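You operate a simulated robot arm through the tools that you are given. There is no shell and no other tool. Be economical: measure what you need, move in short steps, check, and stop when the job is done.

Carry out the task below with a simulated robot arm. There is one attempt and no reset: what you move stays moved.

Task
Run the dirty board through the washer on Clean, then turn it off.
Fine: dial to Off; leave the board inside and the lid shut; leave the clean boards.

The check looks at the end state, three seconds after you hand in, the way a careful person would. Anything else that was tipped, shoved, dropped, spilled or broken makes it a failure. Lids that push on must go on centred and level and be pressed home; caps that screw on are set level and turned clockwise until they are tight.

Robot
A 6-joint arm with a two-finger gripper, hanging from a carriage that runs on a gantry, over the field with the corners [-207, 133.9], [-207.1, -4.1], [2.9, -4.2], [3, 133.8] (x, y) and turns from -368 to 319 degrees about z. Base frame: it is fixed where the carriage stands at the start and does not move with it; the origin is on the floor, on the carriage's upright axis, x ahead of it, y to its left, z up. Units: cm, degrees, N and s.
It reaches about 88.1 cm from its shoulder. Its first joint turns from -166.0 to 166.0 degrees. Places, roughly: washer dial [60, 10, 90]; washer lid [50, -20, 90]; washer well [50, -20, 80]. Payload 2.45 kg.
The tool frame sits at the grasp point between the pads (the TCP): z along the fingers, y along the line on which they close. The tips reach 2.6 cm beyond it. Largest opening 9.6 cm; the body of the gripper starts 6.9 cm behind the TCP.
Orientation is told as [roll, pitch, yaw] about the base's x, y, z axes, in that order, counted from this pose: with the fingers straight down and closing along the base's y, the tool's x points along the base's -x, its y along +y and its z along -z.

Tools
- The arm moves only by the tool play_rows. Its argument "commands" is a list of rows, each a list of 7 numbers: the shift along the base's x, y, z in cm, then the turn, a rotation vector about the base's x, y, z in degrees, then the gripper command, from -1 (fully open) to 1 (shut), values between in proportion. In form: [[tx, ty, tz, ax, ay, az, hand], ...]. A call has 1 to 20 rows; each row is the pose to reach, as a shift and turn from the pose commanded when the call began. Each row takes 0.2 s and may step no farther than 5 cm and 8.6 degrees from the row before; otherwise, or with a gripper value out of range, the whole call is refused. Where a pose cannot be reached the arm comes as near as it can. A force on the tool above 90 N (or 10 N above the force at the start of the call, whichever is more), or a blocked arm, ends the call early, and 0.2 s more pass. Each finger halts on what it meets, pressing with about 33 N; the grip force reading is that of the motor and also rises with nothing between the fingers. The clock runs only during rows and for 0.2 s after the last one: add rows that repeat a pose to give the fingers time. It gives the time, the measured TCP pose, the force on the tool (base axes), the opening and the grip force at its end, in the units of the frame above (readings bear some noise), with the torque about the TCP (base axes, N m) and any sound that the robot's microphone picked up.
- Cameras (640 x 400 px; columns grow to the right, rows downward): "scene" is now at [25.88, 1.17, 178.89]; the picture's right is [0.06, -1.00, 0.00], its down [-0.93, -0.05, -0.36] and it looks along [0.36, 0.02, -0.93] (base axes); focal length 214 px, centre (320, 200). "wrist" rides on the gripper at [8.2, 0.3, -9.8] in the tool frame; the picture's right is [-0.04, 1.00, 0.00], its down [-0.73, -0.03, -0.68] and it looks along [-0.68, -0.03, 0.73] (tool axes); focal length 256 px, centre (320, 200). There is no depth. A picture from a camera that has moved, and an enlarged one, comes with that camera's place and axes in the base frame and with its lens. The place of the scene camera against the robot may be out by one fixed shift of up to 1.2 cm in any direction.
- get_image(camera): a new picture of that camera. It takes no simulated time.
- lift_body(by): slides the trunk up (or, below 0, down) by that many cm; the arm and the scene camera ride with it, the base frame stays. It gives what a move gives, with no picture.
- drive_base(legs): drives the robot by 1 to 6 legs, each [ahead, left, turn to the left] in cm, cm and degrees, along the robot's own axes; the way and the turn of a leg run together, so that a leg with both is an arc; at most 150 cm and 180 degrees a leg. The arm and the cameras ride along, it lands a little off, and it stops where it bumps. It keeps to its track: a leg is cut to what the track allows. It gives what a move gives.
- pan_tilt(pan, tilt): turns the head with the scene camera to pan (to the left, within 155 degrees either way) and tilt (down, from -29 to 69), counted from straight ahead of the robot. It gives what a move gives.
- enlarge(camera, box): a new picture of the part [left, top, right, bottom] of that camera's present view, enlarged. It takes no simulated time.
- finish_job(): hands the job in; it is judged then, once.

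Go step by step. Nothing tells you exact positions but the pictures and the camera data: compare them with the known pose of the tool, close in by small moves and look again before you grip or let go. The budget is 120 turns and 98 pictures, counting those below and the enlarged ones. Unless the task says otherwise, let go and move clear before handing in, and close with one line.

The tools are called as name(argument=value, ...) on one line, values as JSON. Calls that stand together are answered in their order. play_rows: Moves the arm, as the interface text tells. Its arguments: {"type":"object","properties":{"commands":{"type":"array","items":{"type":"array","items":{"type":"number"}}}},"required":["commands"]} The other tools are called the same way: lift_body (by) slides the trunk up or down; drive_base (legs) drives the base; pan_tilt (pan, tilt) turns the head that bears the scene camera; get_image (camera) takes a picture; enlarge (camera, box) takes an enlarged picture of a part of a camera's view; finish_job () hands the job in.

At the start:

```text
clock: 0.0
eef_pos: [38.36, 10.95, 99.9]
tool_rot: [0.0, -0.1, 0.0]
wrist_force: [0.0, 0.1, 0.7]
torque: [0.0, 0.0, 0.04]
gripper_width: 9.6
grasp_force: 0.0
trunk travel left (down, up): [-52.5, 7.7]
robot x, y, heading: [0.23, 0.02, -0.1]
head pan, tilt: [3.2, 68.8]
```

scene: 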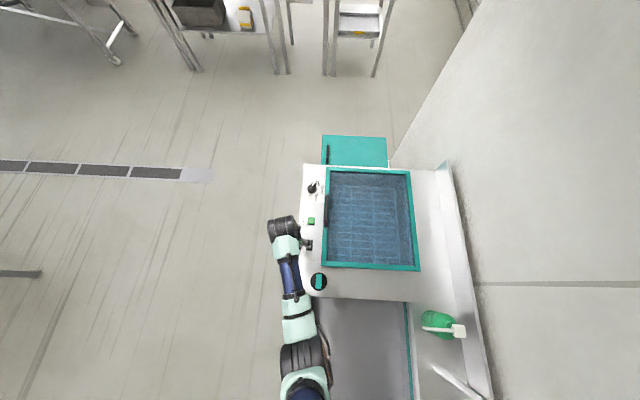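
wrist: 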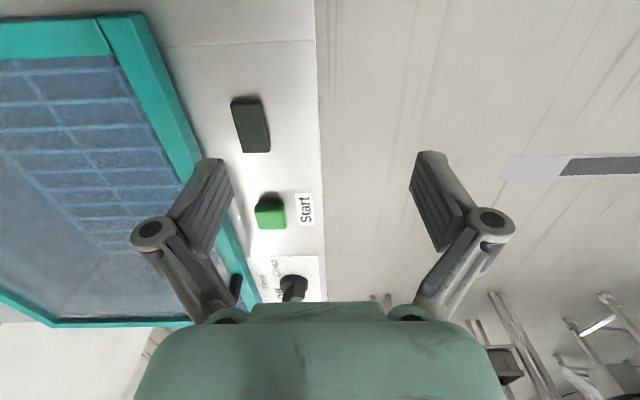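

I see a washer with a teal-framed lid, a dial, and a green Start button along its front edge. The boards aren't visible yet, so I'll enlarge the views to read the panel and look for the dirty board.

enlarge(camera="scene", box=[260, 120, 480, 310])

enlarge(camera="wrist", box=[200, 80, 360, 310])

pan_tilt(pan=0, tilt=30)

get_image(camera="scene")

```text
2.11 times, centred on (370, 215) of scene
camera zoom: at [25.88, 1.17, 178.89], right [0.06, -1.0, 0.0], down [-0.93, -0.05, -0.36], along [0.36, 0.02, -0.93], focal length 452 px, centre (215, 168)
```

zoom: 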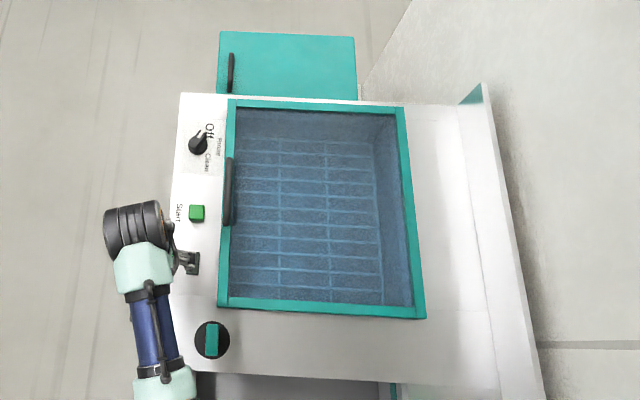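

```text
1.74 times, centred on (280, 195) of wrist
camera zoom: at [30.17, 11.42, 109.75], right [0.04, 1.0, 0.0], down [0.73, -0.03, 0.68], along [0.68, -0.03, -0.73], focal length 445 px, centre (390, 209)
```

zoom: 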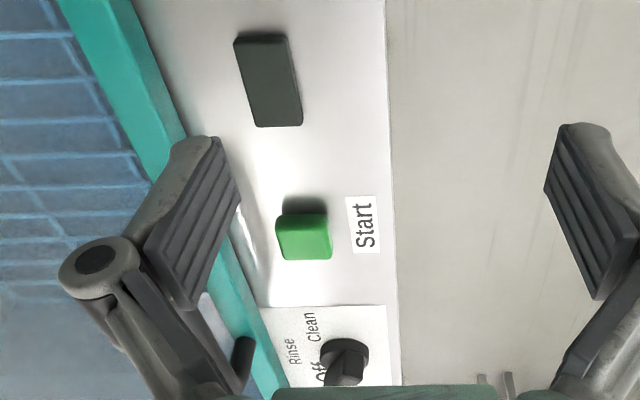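

```text
clock: 1.1
eef_pos: [38.35, 10.98, 99.96]
tool_rot: [0.0, 0.0, 0.0]
wrist_force: [0.3, -0.1, 0.4]
torque: [0.05, 0.02, -0.02]
gripper_width: 9.61
grasp_force: 0.0
trunk travel left (down, up): [-52.5, 7.7]
robot x, y, heading: [0.07, 0.14, -0.0]
head pan, tilt: [0.0, 30.0]
```

```text
93 pictures are left
camera scene: at [29.34, 0.86, 184.03], right [0.0, -1.0, 0.0], down [-0.5, 0.0, -0.87], along [0.87, 0.0, -0.5], focal length 214 px, centre (320, 200)
```

scene: 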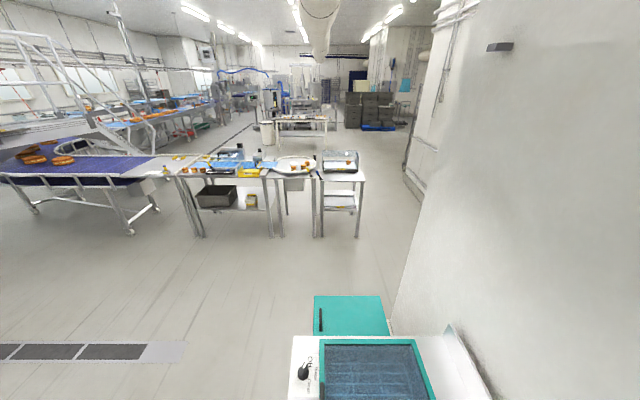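

The washer has a dial (Off/Rinse/Clean), a green Start button and a lid with a front handle. The travel field stretches back and left, so I'll look there for the boards.

pan_tilt(pan=150, tilt=40)

get_image(camera="scene")

pan_tilt(pan=-150, tilt=50)

get_image(camera="scene")

pan_tilt(pan=-60, tilt=60)

get_image(camera="scene")

```text
clock: 3.4
eef_pos: [38.36, 11.01, 99.98]
tool_rot: [0.1, 0.0, 0.0]
wrist_force: [-0.3, 0.0, 0.0]
torque: [0.01, -0.03, -0.04]
gripper_width: 9.6
grasp_force: 0.1
trunk travel left (down, up): [-52.5, 7.7]
robot x, y, heading: [-0.42, 0.04, -0.1]
head pan, tilt: [150.0, 40.0]
```

```text
92 pictures are left
camera scene: at [12.94, 5.11, 182.5], right [0.5, 0.87, 0.0], down [0.56, -0.32, -0.77], along [-0.66, 0.38, -0.64], focal length 214 px, centre (320, 200)
```

scene: 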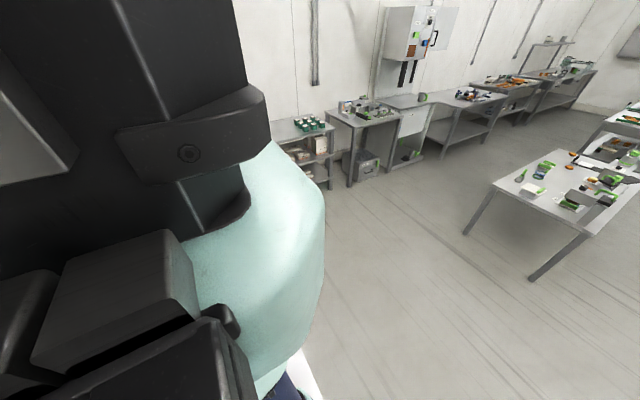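

```text
clock: 7.5
eef_pos: [38.39, 10.97, 100.03]
tool_rot: [0.1, -0.1, 0.1]
wrist_force: [-0.1, 0.8, -0.9]
torque: [-0.01, -0.02, -0.02]
gripper_width: 9.61
grasp_force: 0.0
trunk travel left (down, up): [-52.5, 7.7]
robot x, y, heading: [0.26, -0.03, -0.0]
head pan, tilt: [-150.0, 50.0]
```

```text
91 pictures are left
camera scene: at [13.63, -2.99, 181.08], right [-0.5, 0.87, 0.0], down [0.66, 0.38, -0.64], along [-0.56, -0.32, -0.77], focal length 214 px, centre (320, 200)
```

scene: 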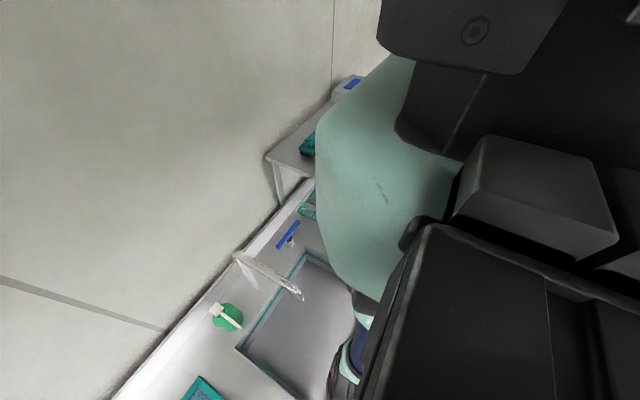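

```text
clock: 9.1
eef_pos: [38.26, 10.96, 99.95]
tool_rot: [0.0, 0.0, -0.1]
wrist_force: [-0.3, 0.8, 0.2]
torque: [-0.01, 0.0, -0.01]
gripper_width: 9.58
grasp_force: 0.0
trunk travel left (down, up): [-52.5, 7.7]
robot x, y, heading: [-0.29, 0.16, 0.3]
head pan, tilt: [-60.0, 60.0]
```

```text
90 pictures are left
camera scene: at [23.63, -4.91, 179.83], right [-0.87, -0.5, 0.0], down [-0.43, 0.75, -0.5], along [0.25, -0.43, -0.87], focal length 214 px, centre (320, 200)
```

scene: 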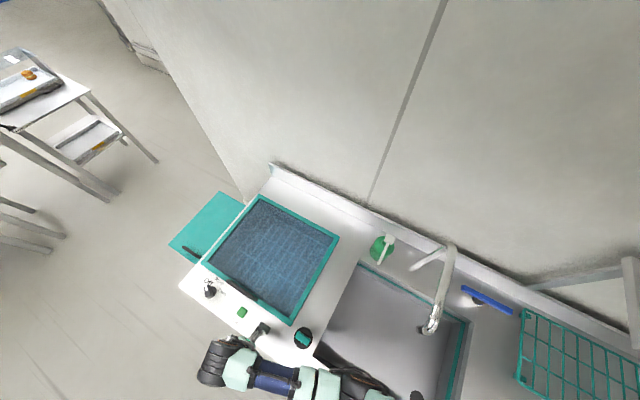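

The washer adjoins a sink, then a wire rack, and further back is a table with teal boards. I'll drive back to look at it.

drive_base(legs=[[-60, 30, 0]])

pan_tilt(pan=-110, tilt=50)

get_image(camera="scene")

```text
clock: 12.8
eef_pos: [-20.17, 41.42, 100.03]
tool_rot: [-0.1, -0.1, -0.5]
wrist_force: [-0.1, -0.1, -0.6]
torque: [0.01, 0.01, -0.01]
gripper_width: 9.62
grasp_force: 0.1
trunk travel left (down, up): [-52.5, 7.7]
robot x, y, heading: [-58.66, 30.87, -0.6]
head pan, tilt: [-60.0, 60.0]
```

```text
clock: 14.0
eef_pos: [-20.15, 41.52, 100.04]
tool_rot: [0.0, 0.0, -0.5]
wrist_force: [-0.4, -0.3, 0.2]
torque: [-0.02, -0.03, 0.02]
gripper_width: 9.6
grasp_force: 0.1
trunk travel left (down, up): [-52.5, 7.7]
robot x, y, heading: [-58.73, 30.62, -0.1]
head pan, tilt: [-110.0, 50.0]
```

```text
89 pictures are left
camera scene: at [-41.09, 24.21, 181.08], right [-0.94, 0.35, 0.0], down [0.27, 0.72, -0.64], along [-0.22, -0.6, -0.77], focal length 214 px, centre (320, 200)
```

scene: 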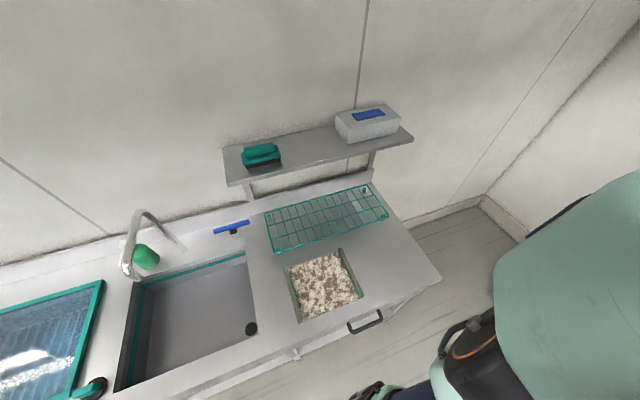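

I see a mottled square, possibly the dirty board, beside a teal wire rack. I'll enlarge that.

enlarge(camera="scene", box=[220, 170, 440, 340])

enlarge(camera="scene", box=[200, 90, 420, 220])

pan_tilt(pan=-75, tilt=60)

get_image(camera="scene")

```text
2.35 times, centred on (330, 255) of scene
camera zoom: at [-41.09, 24.21, 181.08], right [-0.94, 0.35, 0.0], down [0.27, 0.72, -0.64], along [-0.22, -0.6, -0.77], focal length 505 px, centre (296, 71)
```

zoom: 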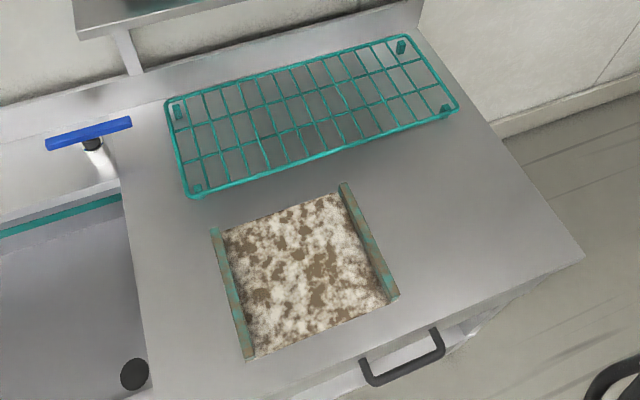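

```text
2.91 times, centred on (310, 155) of scene
camera zoom: at [-41.09, 24.21, 181.08], right [-0.94, 0.35, 0.0], down [0.27, 0.72, -0.64], along [-0.22, -0.6, -0.77], focal length 624 px, centre (349, 331)
```

zoom: 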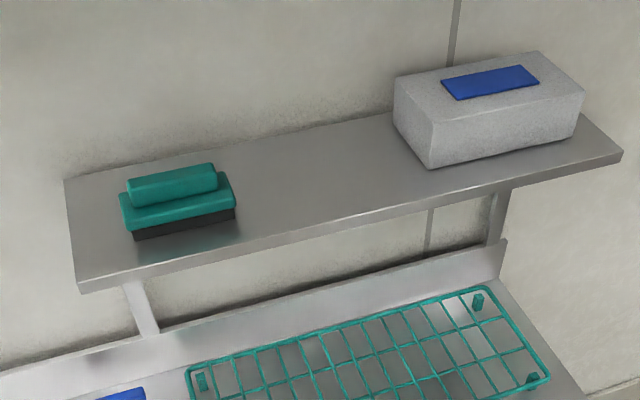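

```text
clock: 15.0
eef_pos: [-20.28, 41.33, 99.94]
tool_rot: [-0.1, 0.1, -0.5]
wrist_force: [-0.5, -0.1, 0.3]
torque: [-0.02, 0.02, 0.01]
gripper_width: 9.6
grasp_force: 0.0
trunk travel left (down, up): [-52.5, 7.7]
robot x, y, heading: [-58.61, 30.79, -0.8]
head pan, tilt: [-75.0, 60.0]
```

```text
86 pictures are left
camera scene: at [-36.73, 24.97, 179.83], right [-0.97, -0.25, 0.0], down [-0.22, 0.84, -0.5], along [0.12, -0.48, -0.87], focal length 214 px, centre (320, 200)
```

scene: 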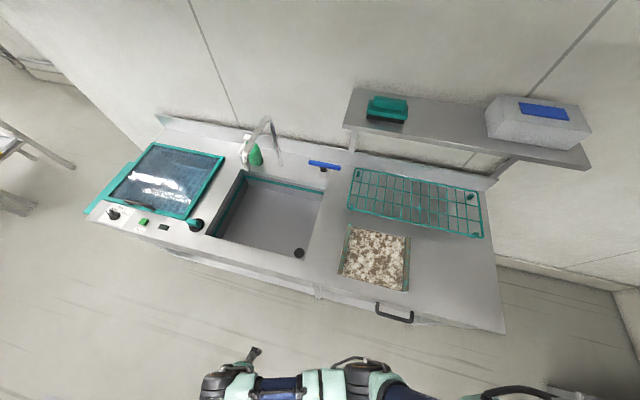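

The dirty board is the mottled panel with teal rails on its left and right edges, at about (-56,-8), z≈80, roughly 29×26 cm. I'll turn to face the counter and look at it with the wrist camera.

drive_base(legs=[[0, 0, -90]])

pan_tilt(pan=0, tilt=65)

get_image(camera="scene")

get_image(camera="wrist")

```text
clock: 19.2
eef_pos: [-48.09, -7.82, 99.88]
tool_rot: [0.0, 0.1, -90.7]
wrist_force: [-0.6, -0.9, -0.1]
torque: [0.01, -0.01, 0.01]
gripper_width: 9.61
grasp_force: 0.0
trunk travel left (down, up): [-52.5, 7.7]
robot x, y, heading: [-58.71, 30.81, -90.6]
head pan, tilt: [-75.0, 60.0]
```

```text
clock: 20.7
eef_pos: [-48.23, -7.93, 100.12]
tool_rot: [0.1, 0.1, -90.7]
wrist_force: [-0.1, 0.8, 0.5]
torque: [-0.02, 0.0, 0.02]
gripper_width: 9.62
grasp_force: 0.0
trunk travel left (down, up): [-52.5, 7.7]
robot x, y, heading: [-59.01, 30.74, -90.9]
head pan, tilt: [0.0, 65.0]
```

```text
85 pictures are left
camera scene: at [-58.72, 5.53, 179.27], right [-1.0, 0.01, 0.0], down [0.01, 0.91, -0.42], along [-0.01, -0.42, -0.91], focal length 214 px, centre (320, 200)
```

scene: 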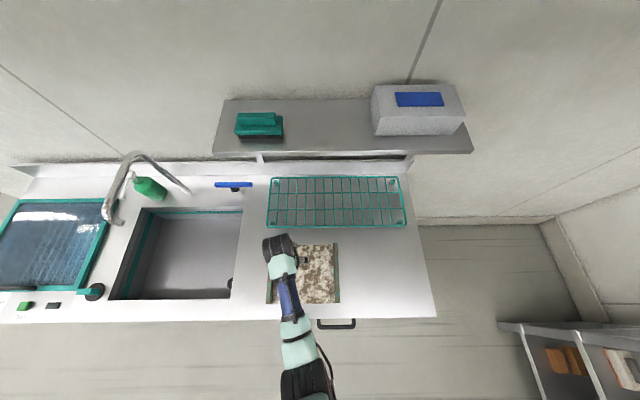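

```text
84 pictures are left
camera wrist: at [-47.79, 0.48, 109.75], right [1.0, -0.05, 0.0], down [-0.04, -0.73, 0.68], along [-0.04, -0.68, -0.73], focal length 256 px, centre (320, 200)
```

wrist: 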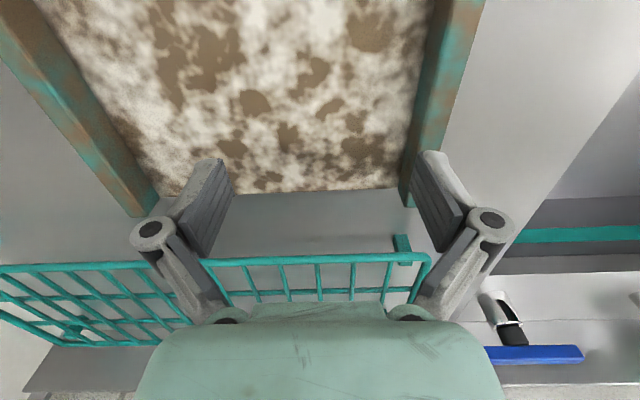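

The counter looks to be nearer z≈89 than 80. I'll raise the gripper and draw it back to triangulate the board with the wrist camera.

play_rows(commands=[[0, 2, 5, 0, 0, 0, -1], [-2, 4, 10, 0, 0, 0, -1], [-4, 6, 15, 0, 0, 0, -1], [-6, 8, 18, 0, 0, 0, -1], [-8, 8, 18, 0, 0, 0, -1], [-8, 8, 18, 0, 0, 0, -1]])

get_image(camera="wrist")

get_image(camera="scene")

```text
refused: row 1 steps farther than a row can; nothing moved
```

```text
83 pictures are left
camera wrist: at [-47.79, 0.48, 109.75], right [1.0, -0.05, 0.0], down [-0.04, -0.73, 0.68], along [-0.04, -0.68, -0.73], focal length 256 px, centre (320, 200)
```

wrist: 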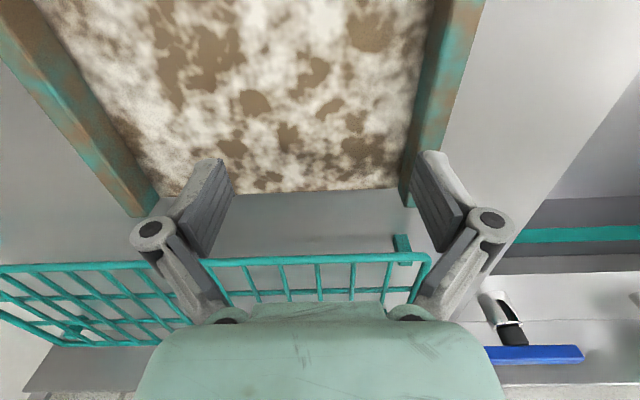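

```text
82 pictures are left
camera scene: at [-58.72, 5.53, 179.27], right [-1.0, 0.01, 0.0], down [0.01, 0.91, -0.42], along [-0.01, -0.42, -0.91], focal length 214 px, centre (320, 200)
```

scene: 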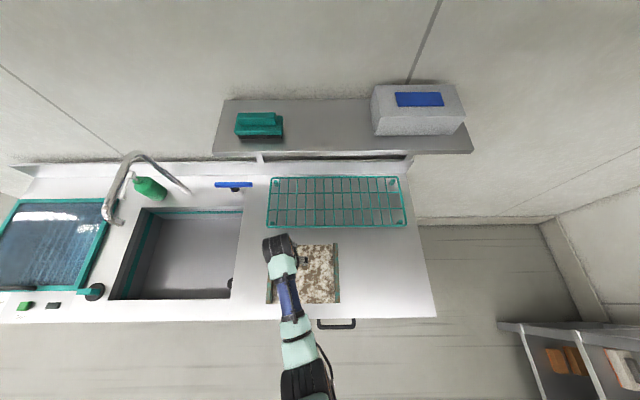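

The step was over the limit, so I'll redo it with smaller ones.

play_rows(commands=[[-1, 2, 4, 0, 0, 0, -1], [-2, 4, 8, 0, 0, 0, -1], [-4, 6, 12, 0, 0, 0, -1], [-6, 8, 15, 0, 0, 0, -1], [-8, 9, 18, 0, 0, 0, -1], [-8, 9, 18, 0, 0, 0, -1]])

get_image(camera="wrist")

```text
clock: 22.1
eef_pos: [-56.33, 1.15, 109.04]
tool_rot: [-0.1, -0.3, -90.8]
wrist_force: [-0.2, 0.5, 0.4]
torque: [0.01, 0.03, -0.02]
gripper_width: 9.59
grasp_force: 0.1
out of reach, approached as far as the arm can: row 3, 4, 5, 6
trunk travel left (down, up): [-52.5, 7.7]
robot x, y, heading: [-58.57, 30.6, -90.4]
head pan, tilt: [0.0, 65.0]
```

```text
81 pictures are left
camera wrist: at [-55.93, 9.53, 118.81], right [1.0, -0.05, 0.0], down [-0.04, -0.73, 0.68], along [-0.04, -0.68, -0.73], focal length 256 px, centre (320, 200)
```

wrist: 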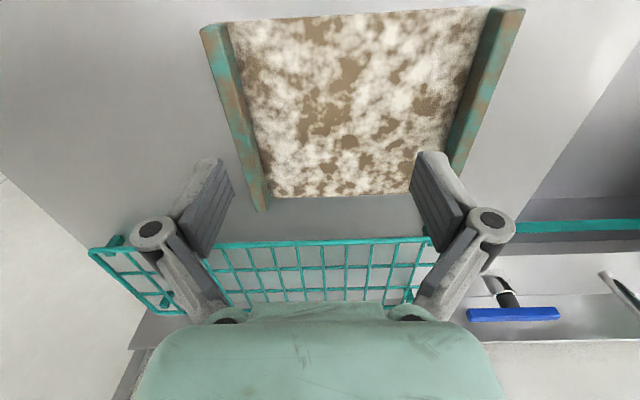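

Board rails: tops at about z≈93.5, outer width about 26 cm (x -66 to -40), y from -16 to 6. Let me see the rail profile closely before going to open the washer.

enlarge(camera="wrist", box=[190, 0, 350, 220])

enlarge(camera="wrist", box=[390, 0, 550, 220])

```text
1.82 times, centred on (270, 110) of wrist
camera zoom: at [-55.93, 9.53, 118.81], right [1.0, -0.05, 0.0], down [-0.04, -0.73, 0.68], along [-0.04, -0.68, -0.73], focal length 465 px, centre (411, 364)
```

zoom: 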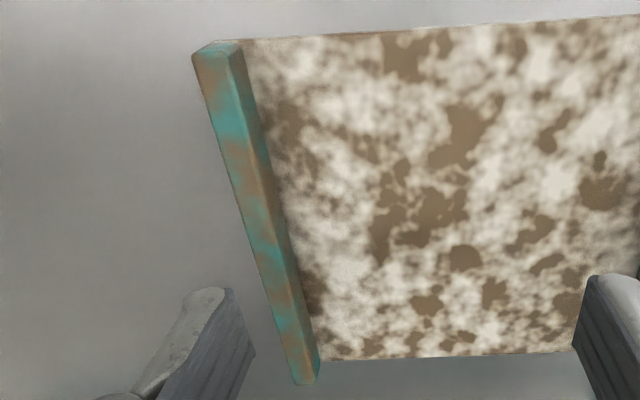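

```text
1.82 times, centred on (470, 110) of wrist
camera zoom: at [-55.93, 9.53, 118.81], right [1.0, -0.05, 0.0], down [-0.04, -0.73, 0.68], along [-0.04, -0.68, -0.73], focal length 465 px, centre (47, 364)
```

zoom: 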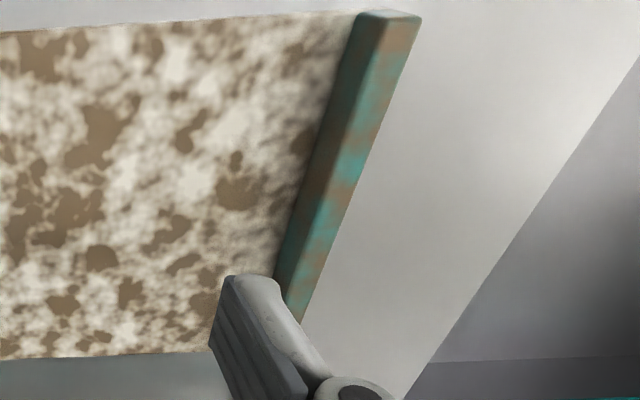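

The rails are raised box strips about 1.5 cm wide, which I can grip. First I'll go to the washer and look at the lid handle.

drive_base(legs=[[0, 0, 90], [59, -20, 0]])

pan_tilt(pan=-10, tilt=66)

get_image(camera="scene")

get_image(camera="wrist")

```text
clock: 29.4
eef_pos: [28.46, 11.57, 109.09]
tool_rot: [0.0, -0.2, -1.4]
wrist_force: [-0.6, 0.3, -0.3]
torque: [0.02, -0.01, -0.03]
gripper_width: 9.6
grasp_force: 0.0
trunk travel left (down, up): [-52.5, 7.7]
robot x, y, heading: [-1.1, 9.25, -1.4]
head pan, tilt: [0.0, 65.0]
```

```text
clock: 30.1
eef_pos: [28.58, 11.43, 109.06]
tool_rot: [-0.1, -0.2, -1.4]
wrist_force: [0.5, -0.4, -0.2]
torque: [-0.02, -0.01, 0.03]
gripper_width: 9.6
grasp_force: 0.1
trunk travel left (down, up): [-52.5, 7.7]
robot x, y, heading: [-1.17, 9.74, -1.4]
head pan, tilt: [-10.0, 66.0]
```

```text
78 pictures are left
camera scene: at [25.14, 8.74, 179.17], right [-0.2, -0.98, 0.0], down [-0.9, 0.18, -0.41], along [0.4, -0.08, -0.91], focal length 214 px, centre (320, 200)
```

scene: 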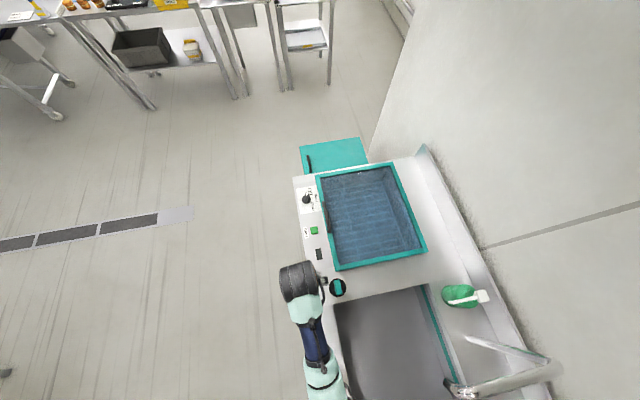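

```text
77 pictures are left
camera wrist: at [20.33, 12.22, 118.8], right [0.06, 1.0, 0.0], down [0.73, -0.05, 0.68], along [0.68, -0.04, -0.73], focal length 256 px, centre (320, 200)
```

wrist: 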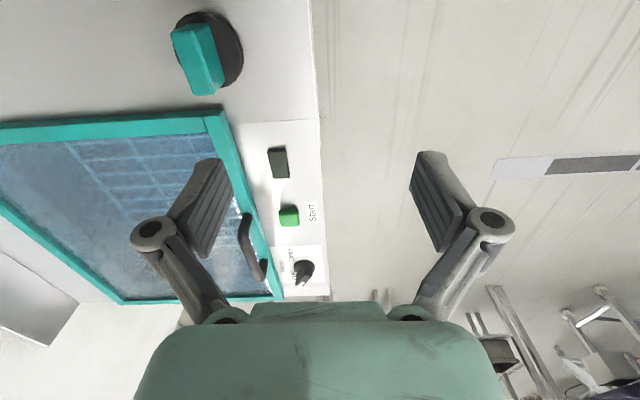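

The handle is a bracket bar on the lid near its front edge at about x 45–60, y≈0. I'll move over for a close look.

play_rows(commands=[[3, -2, 0, 0, 0, 0, -1], [6, -4, 0, 0, 0, 0, -1], [9, -6, 0, 0, 0, 0, -1], [12, -8, 0, 0, 0, 0, -1], [12, -8, 0, 0, 0, 0, -1]])

get_image(camera="wrist")

```text
clock: 31.3
eef_pos: [40.46, 3.42, 109.06]
tool_rot: [-0.1, -0.3, -1.3]
wrist_force: [-0.8, -1.0, -0.2]
torque: [-0.01, 0.03, 0.02]
gripper_width: 9.61
grasp_force: 0.1
trunk travel left (down, up): [-52.5, 7.7]
robot x, y, heading: [-0.6, 9.26, -1.5]
head pan, tilt: [-10.0, 66.0]
```

```text
76 pictures are left
camera wrist: at [32.27, 4.12, 118.77], right [0.06, 1.0, 0.0], down [0.73, -0.05, 0.68], along [0.68, -0.04, -0.73], focal length 256 px, centre (320, 200)
```

wrist: 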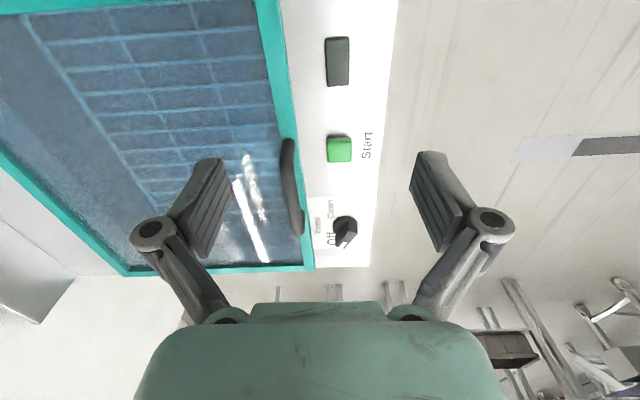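

The handle runs x 46–62 at y≈-0.5, top z≈94–95, on a lid top at z≈92. I'll enlarge it to judge the bar's clearance.

enlarge(camera="wrist", box=[260, 110, 400, 280])

enlarge(camera="scene", box=[280, 150, 370, 300])

```text
2.35 times, centred on (330, 195) of wrist
camera zoom: at [32.27, 4.12, 118.77], right [0.06, 1.0, 0.0], down [0.73, -0.05, 0.68], along [0.68, -0.04, -0.73], focal length 602 px, centre (296, 212)
```

zoom: 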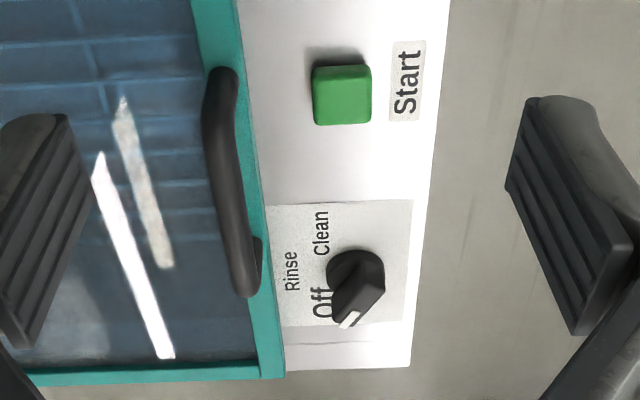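

```text
2.67 times, centred on (325, 225) of scene
camera zoom: at [25.14, 8.74, 179.17], right [-0.2, -0.98, 0.0], down [-0.9, 0.18, -0.41], along [0.4, -0.08, -0.91], focal length 572 px, centre (307, 133)
```

zoom: 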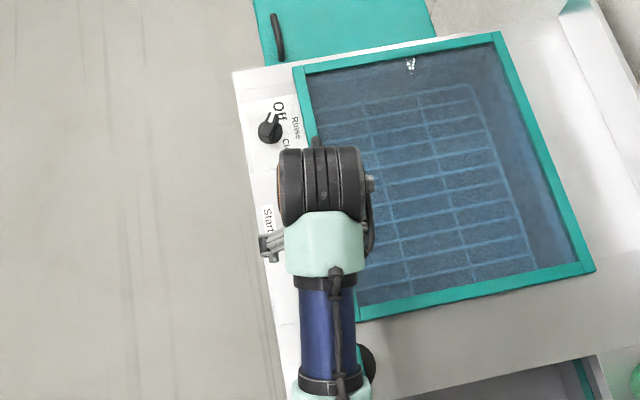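

The handle is a low bow, so I need a side view of the gap under it. I'll tilt the gripper toward the wall (-50° about x) in front of the handle and look.

play_rows(commands=[[1, 1, 0, -8, 0, 0, -1], [2, 2, -1, -16, 0, 0, -1], [3, 4, -2, -24, 0, 0, -1], [4, 6, -3, -32, 0, 0, -1], [4, 7, -4, -40, 0, 0, -1], [4, 8, -5, -48, 0, 0, -1], [4, 8, -6, -55, 0, 0, -1], [4, 8, -7, -55, 0, 0, -1], [4, 8, -7, -55, 0, 0, -1]])

get_image(camera="wrist")

```text
clock: 33.3
eef_pos: [44.57, 11.56, 102.11]
tool_rot: [-55.1, -1.3, -0.7]
wrist_force: [0.6, 0.9, -0.3]
torque: [-0.01, 0.0, -0.01]
gripper_width: 9.6
grasp_force: 0.1
trunk travel left (down, up): [-52.5, 7.7]
robot x, y, heading: [-1.36, 9.45, -1.5]
head pan, tilt: [-10.0, 66.0]
```

```text
73 pictures are left
camera wrist: at [36.36, 20.05, 107.15], right [0.07, 0.57, -0.82], down [0.73, 0.53, 0.43], along [0.68, -0.63, -0.38], focal length 256 px, centre (320, 200)
```

wrist: 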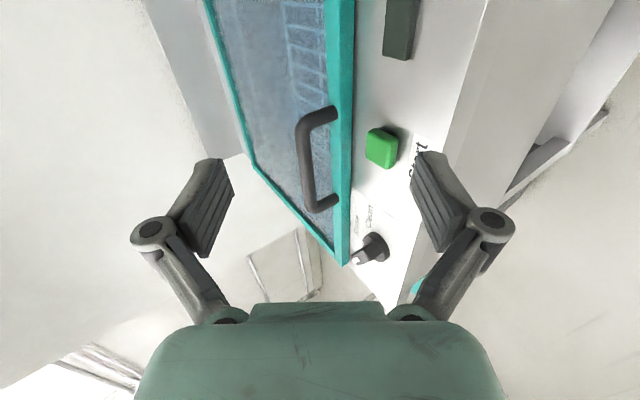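

The handle stands about 4 cm proud with a decent gap under the bar (bar centre about (54.5, -0.5, 95.4)). I'll pre-position with fingers 65° tilted, opened 3 cm.

play_rows(commands=[[4, -1, -0.5, -5, 0, 0, 0], [8, -3, -1.5, -10, 0, 0, 0.375], [10, -4.5, -3, -10, 0, 0, 0.375], [10, -5.5, -3.7, -10, 0, 0, 0.375], [10, -5.5, -3.7, -10, 0, 0, 0.375], [10, -5.5, -3.7, -10, 0, 0, 0.375]])

get_image(camera="wrist")

```text
clock: 34.7
eef_pos: [47.03, 4.51, 104.6]
tool_rot: [-64.9, -1.4, -0.4]
wrist_force: [0.2, 0.8, 0.6]
torque: [-0.01, 0.0, 0.05]
gripper_width: 3.01
grasp_force: 0.1
out of reach, approached as far as the arm can: row 1, 2, 3, 4, 5, 6
trunk travel left (down, up): [-52.5, 7.7]
robot x, y, heading: [-0.78, 9.89, -1.4]
head pan, tilt: [-10.0, 66.0]
```

```text
72 pictures are left
camera wrist: at [38.82, 13.61, 108.21], right [0.06, 0.42, -0.9], down [0.73, 0.6, 0.33], along [0.68, -0.68, -0.27], focal length 256 px, centre (320, 200)
```

wrist: 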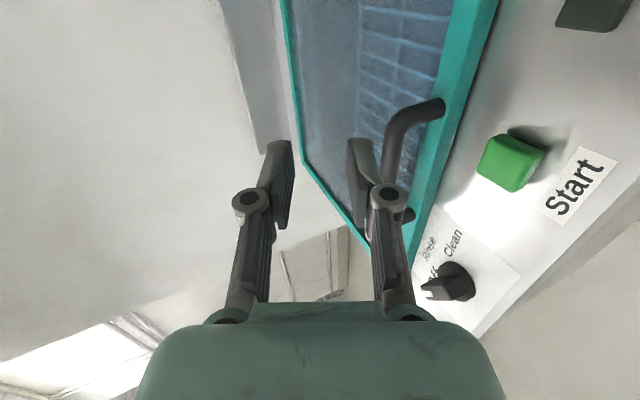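

The solver balks past about -57° tilt, but -50° still clears the lid, so I'll back off the tilt and head for the pre-grasp point.

play_rows(commands=[[0, 1.5, 0, 7, 0, 0, 0.375], [0, 2.5, -1, 15, 0, 0, 0.375], [2.5, 2.5, -2, 15, 0, 0, 0.375], [5, 2.5, -3, 15, 0, 0, 0.375], [7, 2.5, -4, 15, 0, 0, 0.375], [7, 2.5, -4, 15, 0, 0, 0.375]])

get_image(camera="wrist")

```text
clock: 36.1
eef_pos: [49.89, 6.5, 102.87]
tool_rot: [-50.0, -1.1, -0.8]
wrist_force: [-0.1, 0.5, 1.2]
torque: [0.0, 0.01, 0.02]
gripper_width: 2.98
grasp_force: 0.1
out of reach, approached as far as the arm can: row 1, 2, 4, 5, 6
trunk travel left (down, up): [-52.5, 7.7]
robot x, y, heading: [-1.02, 9.65, -1.4]
head pan, tilt: [-10.0, 66.0]
```

```text
71 pictures are left
camera wrist: at [41.75, 14.4, 108.67], right [0.06, 0.64, -0.76], down [0.73, 0.49, 0.47], along [0.68, -0.59, -0.44], focal length 256 px, centre (320, 200)
```

wrist: 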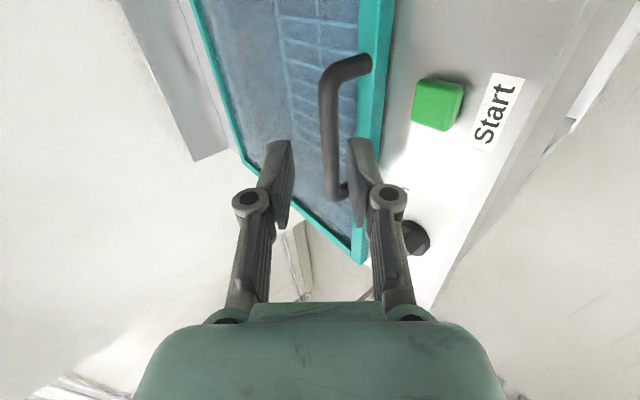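

This is the reach limit, as the shoulder is high. I'll raise the arm and lower the trunk to gain reach.

play_rows(commands=[[-1, 1, 4, 0, 0, 0, 0.375], [-1, 2, 8, 0, 0, 0, 0.375], [-1, 3, 12, 0, 0, 0, 0.375], [-1, 3, 15, 0, 0, 0, 0.375], [-1, 3, 15, 0, 0, 0, 0.375]])

lift_body(by=-15)

play_rows(commands=[[2, 0, 0, 0, 0, 0, 0.375], [5, 0, 0, 0, 0, 0, 0.375], [5, 0, 0, 0, 0, 0, 0.375]])

```text
clock: 37.3
eef_pos: [48.58, 9.6, 118.08]
tool_rot: [-50.0, -1.3, -0.8]
wrist_force: [-0.4, 0.4, -0.1]
torque: [-0.01, 0.03, -0.06]
gripper_width: 2.99
grasp_force: 0.1
trunk travel left (down, up): [-52.5, 7.7]
robot x, y, heading: [-1.05, 9.63, -1.6]
head pan, tilt: [-10.0, 66.0]
```

```text
clock: 39.0
eef_pos: [48.73, 9.52, 103.04]
tool_rot: [-49.9, -1.2, -0.8]
wrist_force: [-0.1, 0.1, 0.7]
torque: [0.01, 0.0, -0.02]
gripper_width: 3.01
grasp_force: 0.1
trunk travel left (down, up): [-37.5, 22.7]
robot x, y, heading: [-0.95, 9.78, -1.4]
head pan, tilt: [-10.0, 66.0]
```

```text
clock: 39.9
eef_pos: [53.83, 9.43, 103.13]
tool_rot: [-50.0, -1.2, -0.9]
wrist_force: [1.3, -0.3, -0.1]
torque: [0.01, 0.02, -0.02]
gripper_width: 2.99
grasp_force: 0.1
trunk travel left (down, up): [-37.5, 22.7]
robot x, y, heading: [-1.04, 9.4, -1.3]
head pan, tilt: [-10.0, 66.0]
```

Reach is fine now. I'll move to 4 cm short of the bar and look.

play_rows(commands=[[0, -3, -2, 0, 0, 0, 0.375], [0, -5.7, -4.1, 0, 0, 0, 0.375], [0, -5.7, -4.1, 0, 0, 0, 0.375]])

get_image(camera="wrist")

```text
clock: 40.6
eef_pos: [53.58, 3.71, 98.94]
tool_rot: [-50.0, -1.2, -0.8]
wrist_force: [-0.3, 0.2, 0.3]
torque: [0.0, 0.02, -0.01]
gripper_width: 3.01
grasp_force: 0.0
trunk travel left (down, up): [-37.5, 22.7]
robot x, y, heading: [-1.25, 9.75, -1.1]
head pan, tilt: [-10.0, 66.0]
```

```text
70 pictures are left
camera wrist: at [45.47, 11.57, 104.66], right [0.06, 0.64, -0.76], down [0.73, 0.49, 0.47], along [0.68, -0.59, -0.44], focal length 256 px, centre (320, 200)
```

wrist: 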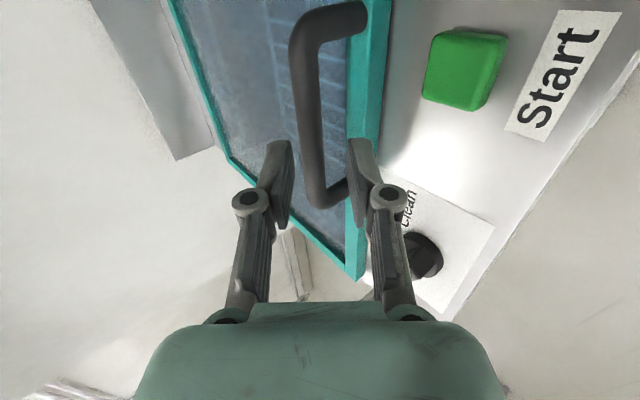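

The tool axis meets the bar about 6 cm ahead. I'll advance 3 cm, shift up slightly and check.

play_rows(commands=[[0, -1.2, -0.7, 0, 0, 0, 0.375], [0, -2.3, -1.6, 0, 0, 0, 0.375], [0, -2.3, -1.6, 0, 0, 0, 0.375]])

get_image(camera="wrist")

```text
clock: 41.5
eef_pos: [53.63, 1.47, 97.37]
tool_rot: [-50.0, -1.2, -0.8]
wrist_force: [0.3, -0.7, -0.9]
torque: [0.0, 0.0, 0.0]
gripper_width: 2.99
grasp_force: 0.1
trunk travel left (down, up): [-37.5, 22.7]
robot x, y, heading: [-1.14, 9.95, -1.1]
head pan, tilt: [-10.0, 66.0]
```

```text
69 pictures are left
camera wrist: at [45.45, 9.49, 103.11], right [0.06, 0.64, -0.76], down [0.73, 0.49, 0.47], along [0.68, -0.59, -0.44], focal length 256 px, centre (320, 200)
```

wrist: 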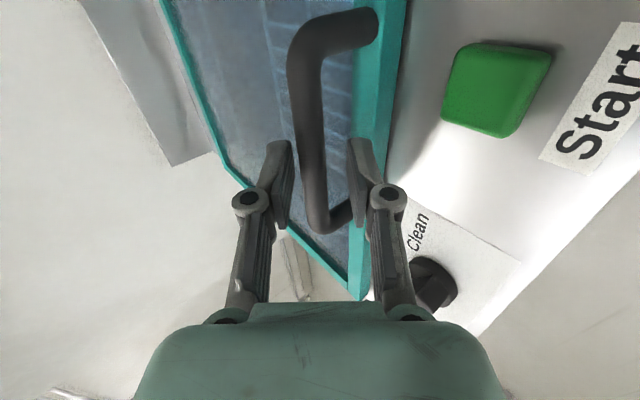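

The bar is centred between the fingertips. I'll advance 1.3 cm more and close.

play_rows(commands=[[0, -1.0, -0.85, 0, 0, 0, 0.375], [0, -1.0, -0.85, 0, 0, 0, 0.7], [0, -1.0, -0.85, 0, 0, 0, 1], [0, -1.0, -0.85, 0, 0, 0, 1], [0, -1.0, -0.85, 0, 0, 0, 1]])

get_image(camera="wrist")

```text
clock: 42.6
eef_pos: [53.79, 0.25, 96.66]
tool_rot: [-50.3, -1.3, -0.9]
wrist_force: [-13.4, -10.4, 40.4]
torque: [-0.51, 1.32, -0.04]
gripper_width: 1.51
grasp_force: 41.2
trunk travel left (down, up): [-37.5, 22.7]
robot x, y, heading: [-1.02, 9.57, -1.6]
head pan, tilt: [-10.0, 66.0]
```

```text
68 pictures are left
camera wrist: at [45.55, 8.22, 102.47], right [0.07, 0.64, -0.77], down [0.73, 0.49, 0.47], along [0.68, -0.59, -0.43], focal length 256 px, centre (320, 200)
```

wrist: 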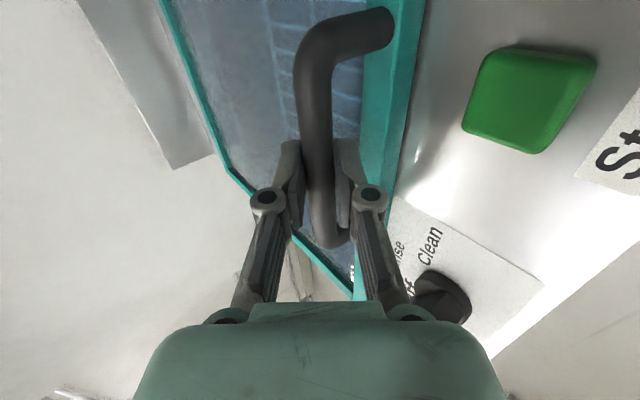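

The bar is gripped (1.5 cm). I'll now swing the lid up along an arc around the hinge (y≈-37.5, z≈91.5), first 20°.

play_rows(commands=[[0, -0.2, 1.6, 2.5, 0, 0, 1], [0, -0.6, 3.27, 5, 0, 0, 1], [0, -1.0, 4.9, 7.5, 0, 0, 1], [0, -1.47, 6.48, 10, 0, 0, 1], [0, -2.62, 9.6, 15, 0, 0, 1], [0, -4.04, 12.6, 20, 0, 0, 1], [0, -4.04, 12.6, 20, 0, 0, 1]])

get_image(camera="scene")

```text
clock: 44.2
eef_pos: [53.73, -3.59, 109.02]
tool_rot: [-30.0, -0.8, -1.1]
wrist_force: [6.8, -15.7, -12.9]
torque: [-0.01, 0.54, 0.91]
gripper_width: 1.54
grasp_force: 41.1
trunk travel left (down, up): [-37.5, 22.7]
robot x, y, heading: [-0.95, 9.54, -1.4]
head pan, tilt: [-10.0, 66.0]
```

```text
67 pictures are left
camera scene: at [25.15, 8.62, 164.17], right [-0.2, -0.98, 0.0], down [-0.9, 0.18, -0.41], along [0.4, -0.08, -0.91], focal length 214 px, centre (320, 200)
```

scene: 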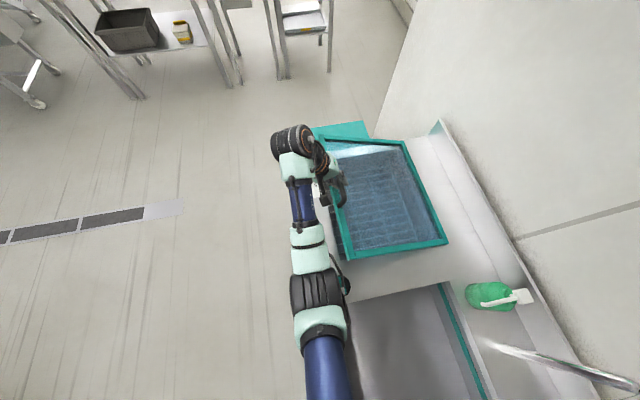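

The lid is rising smoothly with low forces. I'll continue to about 50°.

play_rows(commands=[[0, -1.68, 2.87, 5, 0, 0, 1], [0, -3.6, 5.58, 10, 0, 0, 1], [0, -5.74, 8.12, 15, 0, 0, 1], [0, -8.11, 10.45, 20, 0, 0, 1], [0, -10.67, 12.58, 25, 0, 0, 1], [0, -13.4, 14.48, 30, 0, 0, 1], [0, -13.4, 14.48, 30, 0, 0, 1]])

get_image(camera="scene")

```text
clock: 45.9
eef_pos: [56.72, -18.72, 123.28]
tool_rot: [-0.1, -0.2, -1.5]
wrist_force: [15.0, -18.4, -27.9]
torque: [0.15, -0.06, 1.03]
gripper_width: 1.5
grasp_force: 40.7
out of reach, approached as far as the arm can: row 1, 2, 3, 4, 5, 6, 7
trunk travel left (down, up): [-37.5, 22.7]
robot x, y, heading: [-0.99, 9.17, -1.6]
head pan, tilt: [-10.0, 66.0]
```

```text
66 pictures are left
camera scene: at [25.16, 8.63, 164.14], right [-0.2, -0.98, 0.0], down [-0.9, 0.18, -0.41], along [0.4, -0.08, -0.91], focal length 214 px, centre (320, 200)
```

scene: 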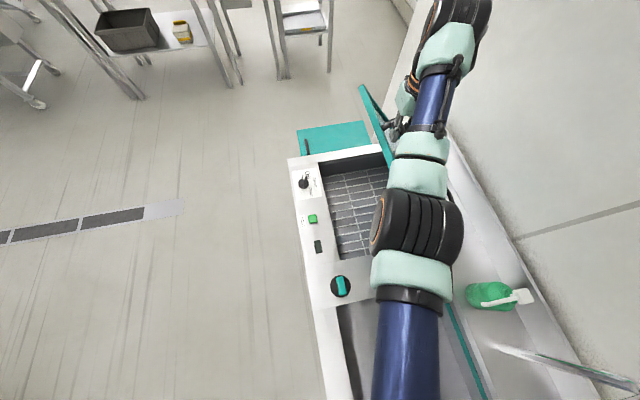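

The lid is at about 52°; the grip slid 3 cm along the bar, which is harmless. I'll continue the arc with less tool rotation.

play_rows(commands=[[-0.5, -2.8, 1.6, 2, 0, 0, 1], [-1, -5.8, 2.8, 4, 0, 0, 1], [-1.5, -8.85, 3.8, 6, 0, 0, 1], [-2, -12, 4.6, 8, 0, 0, 1], [-2, -12, 4.6, 8, 0, 0, 1]])

get_image(camera="scene")

```text
clock: 47.0
eef_pos: [51.19, -27.89, 127.63]
tool_rot: [8.0, -0.3, -1.4]
wrist_force: [15.9, 10.7, 24.7]
torque: [0.01, -0.25, 0.99]
gripper_width: 1.46
grasp_force: 40.8
out of reach, approached as far as the arm can: row 2, 3, 4, 5
trunk travel left (down, up): [-37.5, 22.7]
robot x, y, heading: [-1.11, 9.69, -1.6]
head pan, tilt: [-10.0, 66.0]
```

```text
65 pictures are left
camera scene: at [25.31, 8.76, 164.31], right [-0.2, -0.98, 0.0], down [-0.89, 0.18, -0.41], along [0.4, -0.08, -0.91], focal length 214 px, centre (320, 200)
```

scene: 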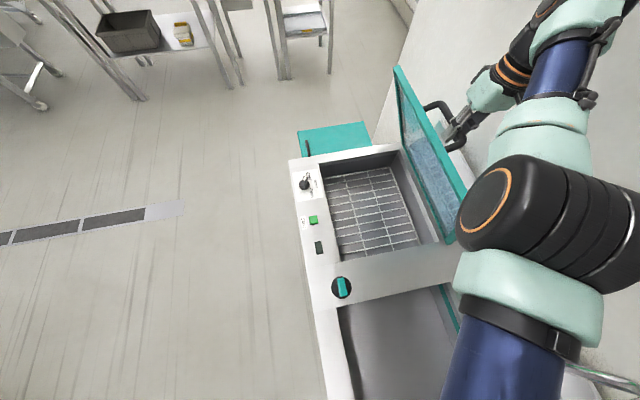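

The lid is at about 75° and the well with a wire basket is visible. I'll bring the lid further by driving the base right, since the arm is cramped.

drive_base(legs=[[0, -5, 0]])

play_rows(commands=[[0, -2, 0.4, 2, 0, 0, 1], [0, -4, 0.6, 4, 0, 0, 1], [0, -4, 0.6, 4, 0, 0, 1]])

get_image(camera="scene")

```text
clock: 48.0
eef_pos: [50.85, -32.83, 126.9]
tool_rot: [8.1, 0.2, -1.5]
wrist_force: [5.4, -3.2, -9.8]
torque: [0.09, 0.1, 0.62]
gripper_width: 1.6
grasp_force: 38.7
trunk travel left (down, up): [-37.5, 22.7]
robot x, y, heading: [-1.06, 4.64, -1.4]
head pan, tilt: [-10.0, 66.0]
```

```text
clock: 48.6
eef_pos: [50.0, -33.64, 127.06]
tool_rot: [11.2, -0.9, -0.7]
wrist_force: [30.1, -3.0, -7.2]
torque: [-0.23, -0.17, -0.08]
gripper_width: 1.55
grasp_force: 38.0
out of reach, approached as far as the arm can: row 1, 2
trunk travel left (down, up): [-37.5, 22.7]
robot x, y, heading: [-1.04, 4.5, -1.1]
head pan, tilt: [-10.0, 66.0]
stopped in row 2: the force on the tool passed its limit at 100 N (the readings are from after the stop); the commanded pose is now the measured one
```

```text
64 pictures are left
camera scene: at [25.37, 3.88, 164.27], right [-0.19, -0.98, 0.0], down [-0.9, 0.18, -0.41], along [0.4, -0.08, -0.91], focal length 214 px, centre (320, 200)
```

scene: 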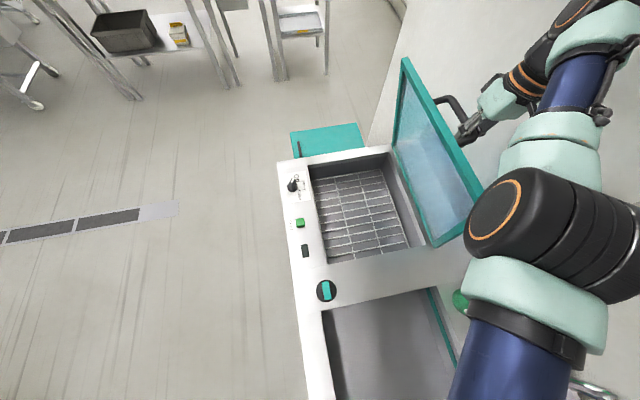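

The lid is at about 76°. The hand is pressing on the handle's near leg, so I'll ease it along +x and again use the base for the rest.

play_rows(commands=[[1, 0, 0, 0, 0, 0, 1], [1.5, 0, 0, 0, 0, 0, 1]])

drive_base(legs=[[0, -5, 0]])

get_image(camera="scene")

```text
clock: 49.2
eef_pos: [49.91, -33.37, 126.94]
tool_rot: [11.3, -0.6, -1.1]
wrist_force: [22.2, -2.3, 3.3]
torque: [-0.26, 0.03, 0.38]
gripper_width: 1.54
grasp_force: 38.1
out of reach, approached as far as the arm can: row 1, 2
trunk travel left (down, up): [-37.5, 22.7]
robot x, y, heading: [-1.01, 4.79, -1.1]
head pan, tilt: [-10.0, 66.0]
```

```text
clock: 50.1
eef_pos: [49.74, -38.2, 126.44]
tool_rot: [11.6, -0.4, -1.1]
wrist_force: [34.4, -3.3, -32.6]
torque: [0.02, 0.69, -0.01]
gripper_width: 0.62
grasp_force: 29.6
trunk travel left (down, up): [-37.5, 22.7]
robot x, y, heading: [-0.97, 0.0, -1.1]
head pan, tilt: [-10.0, 66.0]
```

```text
63 pictures are left
camera scene: at [25.16, -1.04, 164.15], right [-0.19, -0.98, 0.0], down [-0.9, 0.18, -0.41], along [0.4, -0.08, -0.91], focal length 214 px, centre (320, 200)
```

scene: 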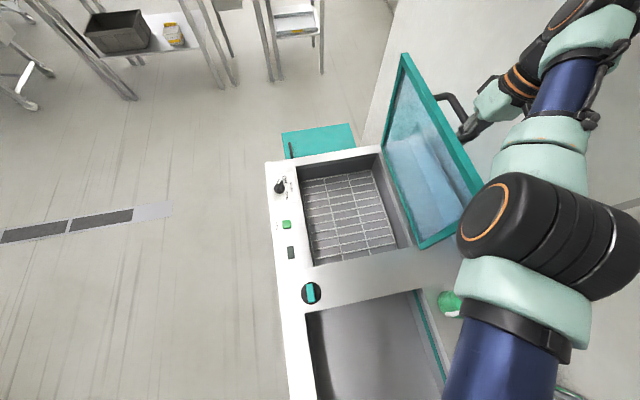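

The grip has narrowed to 0.6 cm, so the bar may be slipping out. I'll check with the wrist camera.

get_image(camera="wrist")

enlarge(camera="scene", box=[370, 40, 520, 260])

```text
62 pictures are left
camera wrist: at [41.47, -39.52, 136.02], right [0.06, 0.98, 0.2], down [0.73, -0.18, 0.66], along [0.68, 0.11, -0.72], focal length 256 px, centre (320, 200)
```

wrist: 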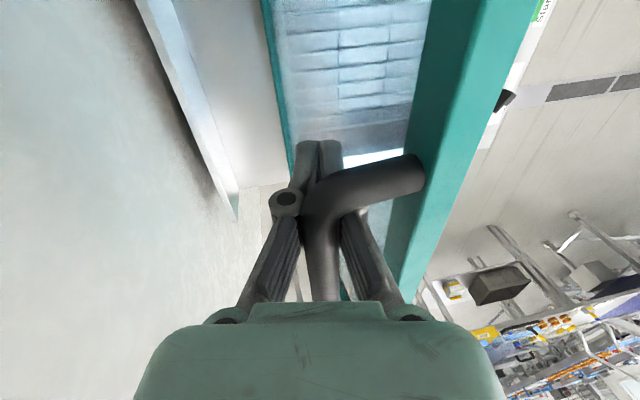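

```text
1.82 times, centred on (445, 150) of scene
camera zoom: at [25.16, -1.04, 164.15], right [-0.19, -0.98, 0.0], down [-0.9, 0.18, -0.41], along [0.4, -0.08, -0.91], focal length 390 px, centre (93, 291)
```

zoom: 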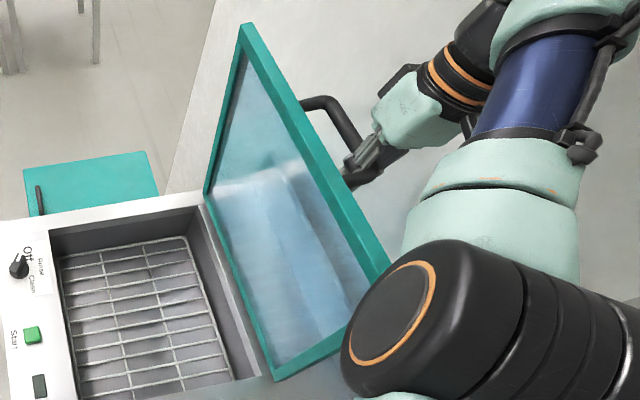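

The bar is enclosed deep between the fingers, so it's secure. I'll drive the last 4 cm right to bring the lid past vertical.

drive_base(legs=[[0, -4, 0]])

enlarge(camera="scene", box=[240, 20, 520, 260])

```text
clock: 51.0
eef_pos: [49.73, -41.41, 126.43]
tool_rot: [11.5, -0.3, -0.9]
wrist_force: [30.8, -0.5, -31.5]
torque: [0.09, 1.01, 0.05]
gripper_width: 0.59
grasp_force: 29.3
trunk travel left (down, up): [-37.5, 22.7]
robot x, y, heading: [-1.19, -4.06, -0.9]
head pan, tilt: [-10.0, 66.0]
```

```text
1.67 times, centred on (380, 140) of scene
camera zoom: at [25.08, -4.46, 164.17], right [-0.19, -0.98, 0.0], down [-0.9, 0.18, -0.41], along [0.4, -0.08, -0.91], focal length 358 px, centre (220, 300)
```

zoom: 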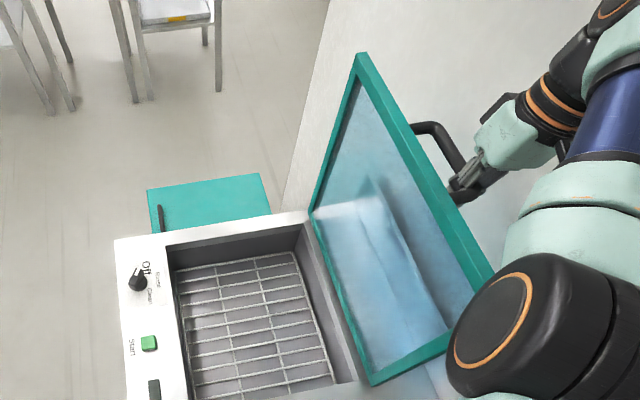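

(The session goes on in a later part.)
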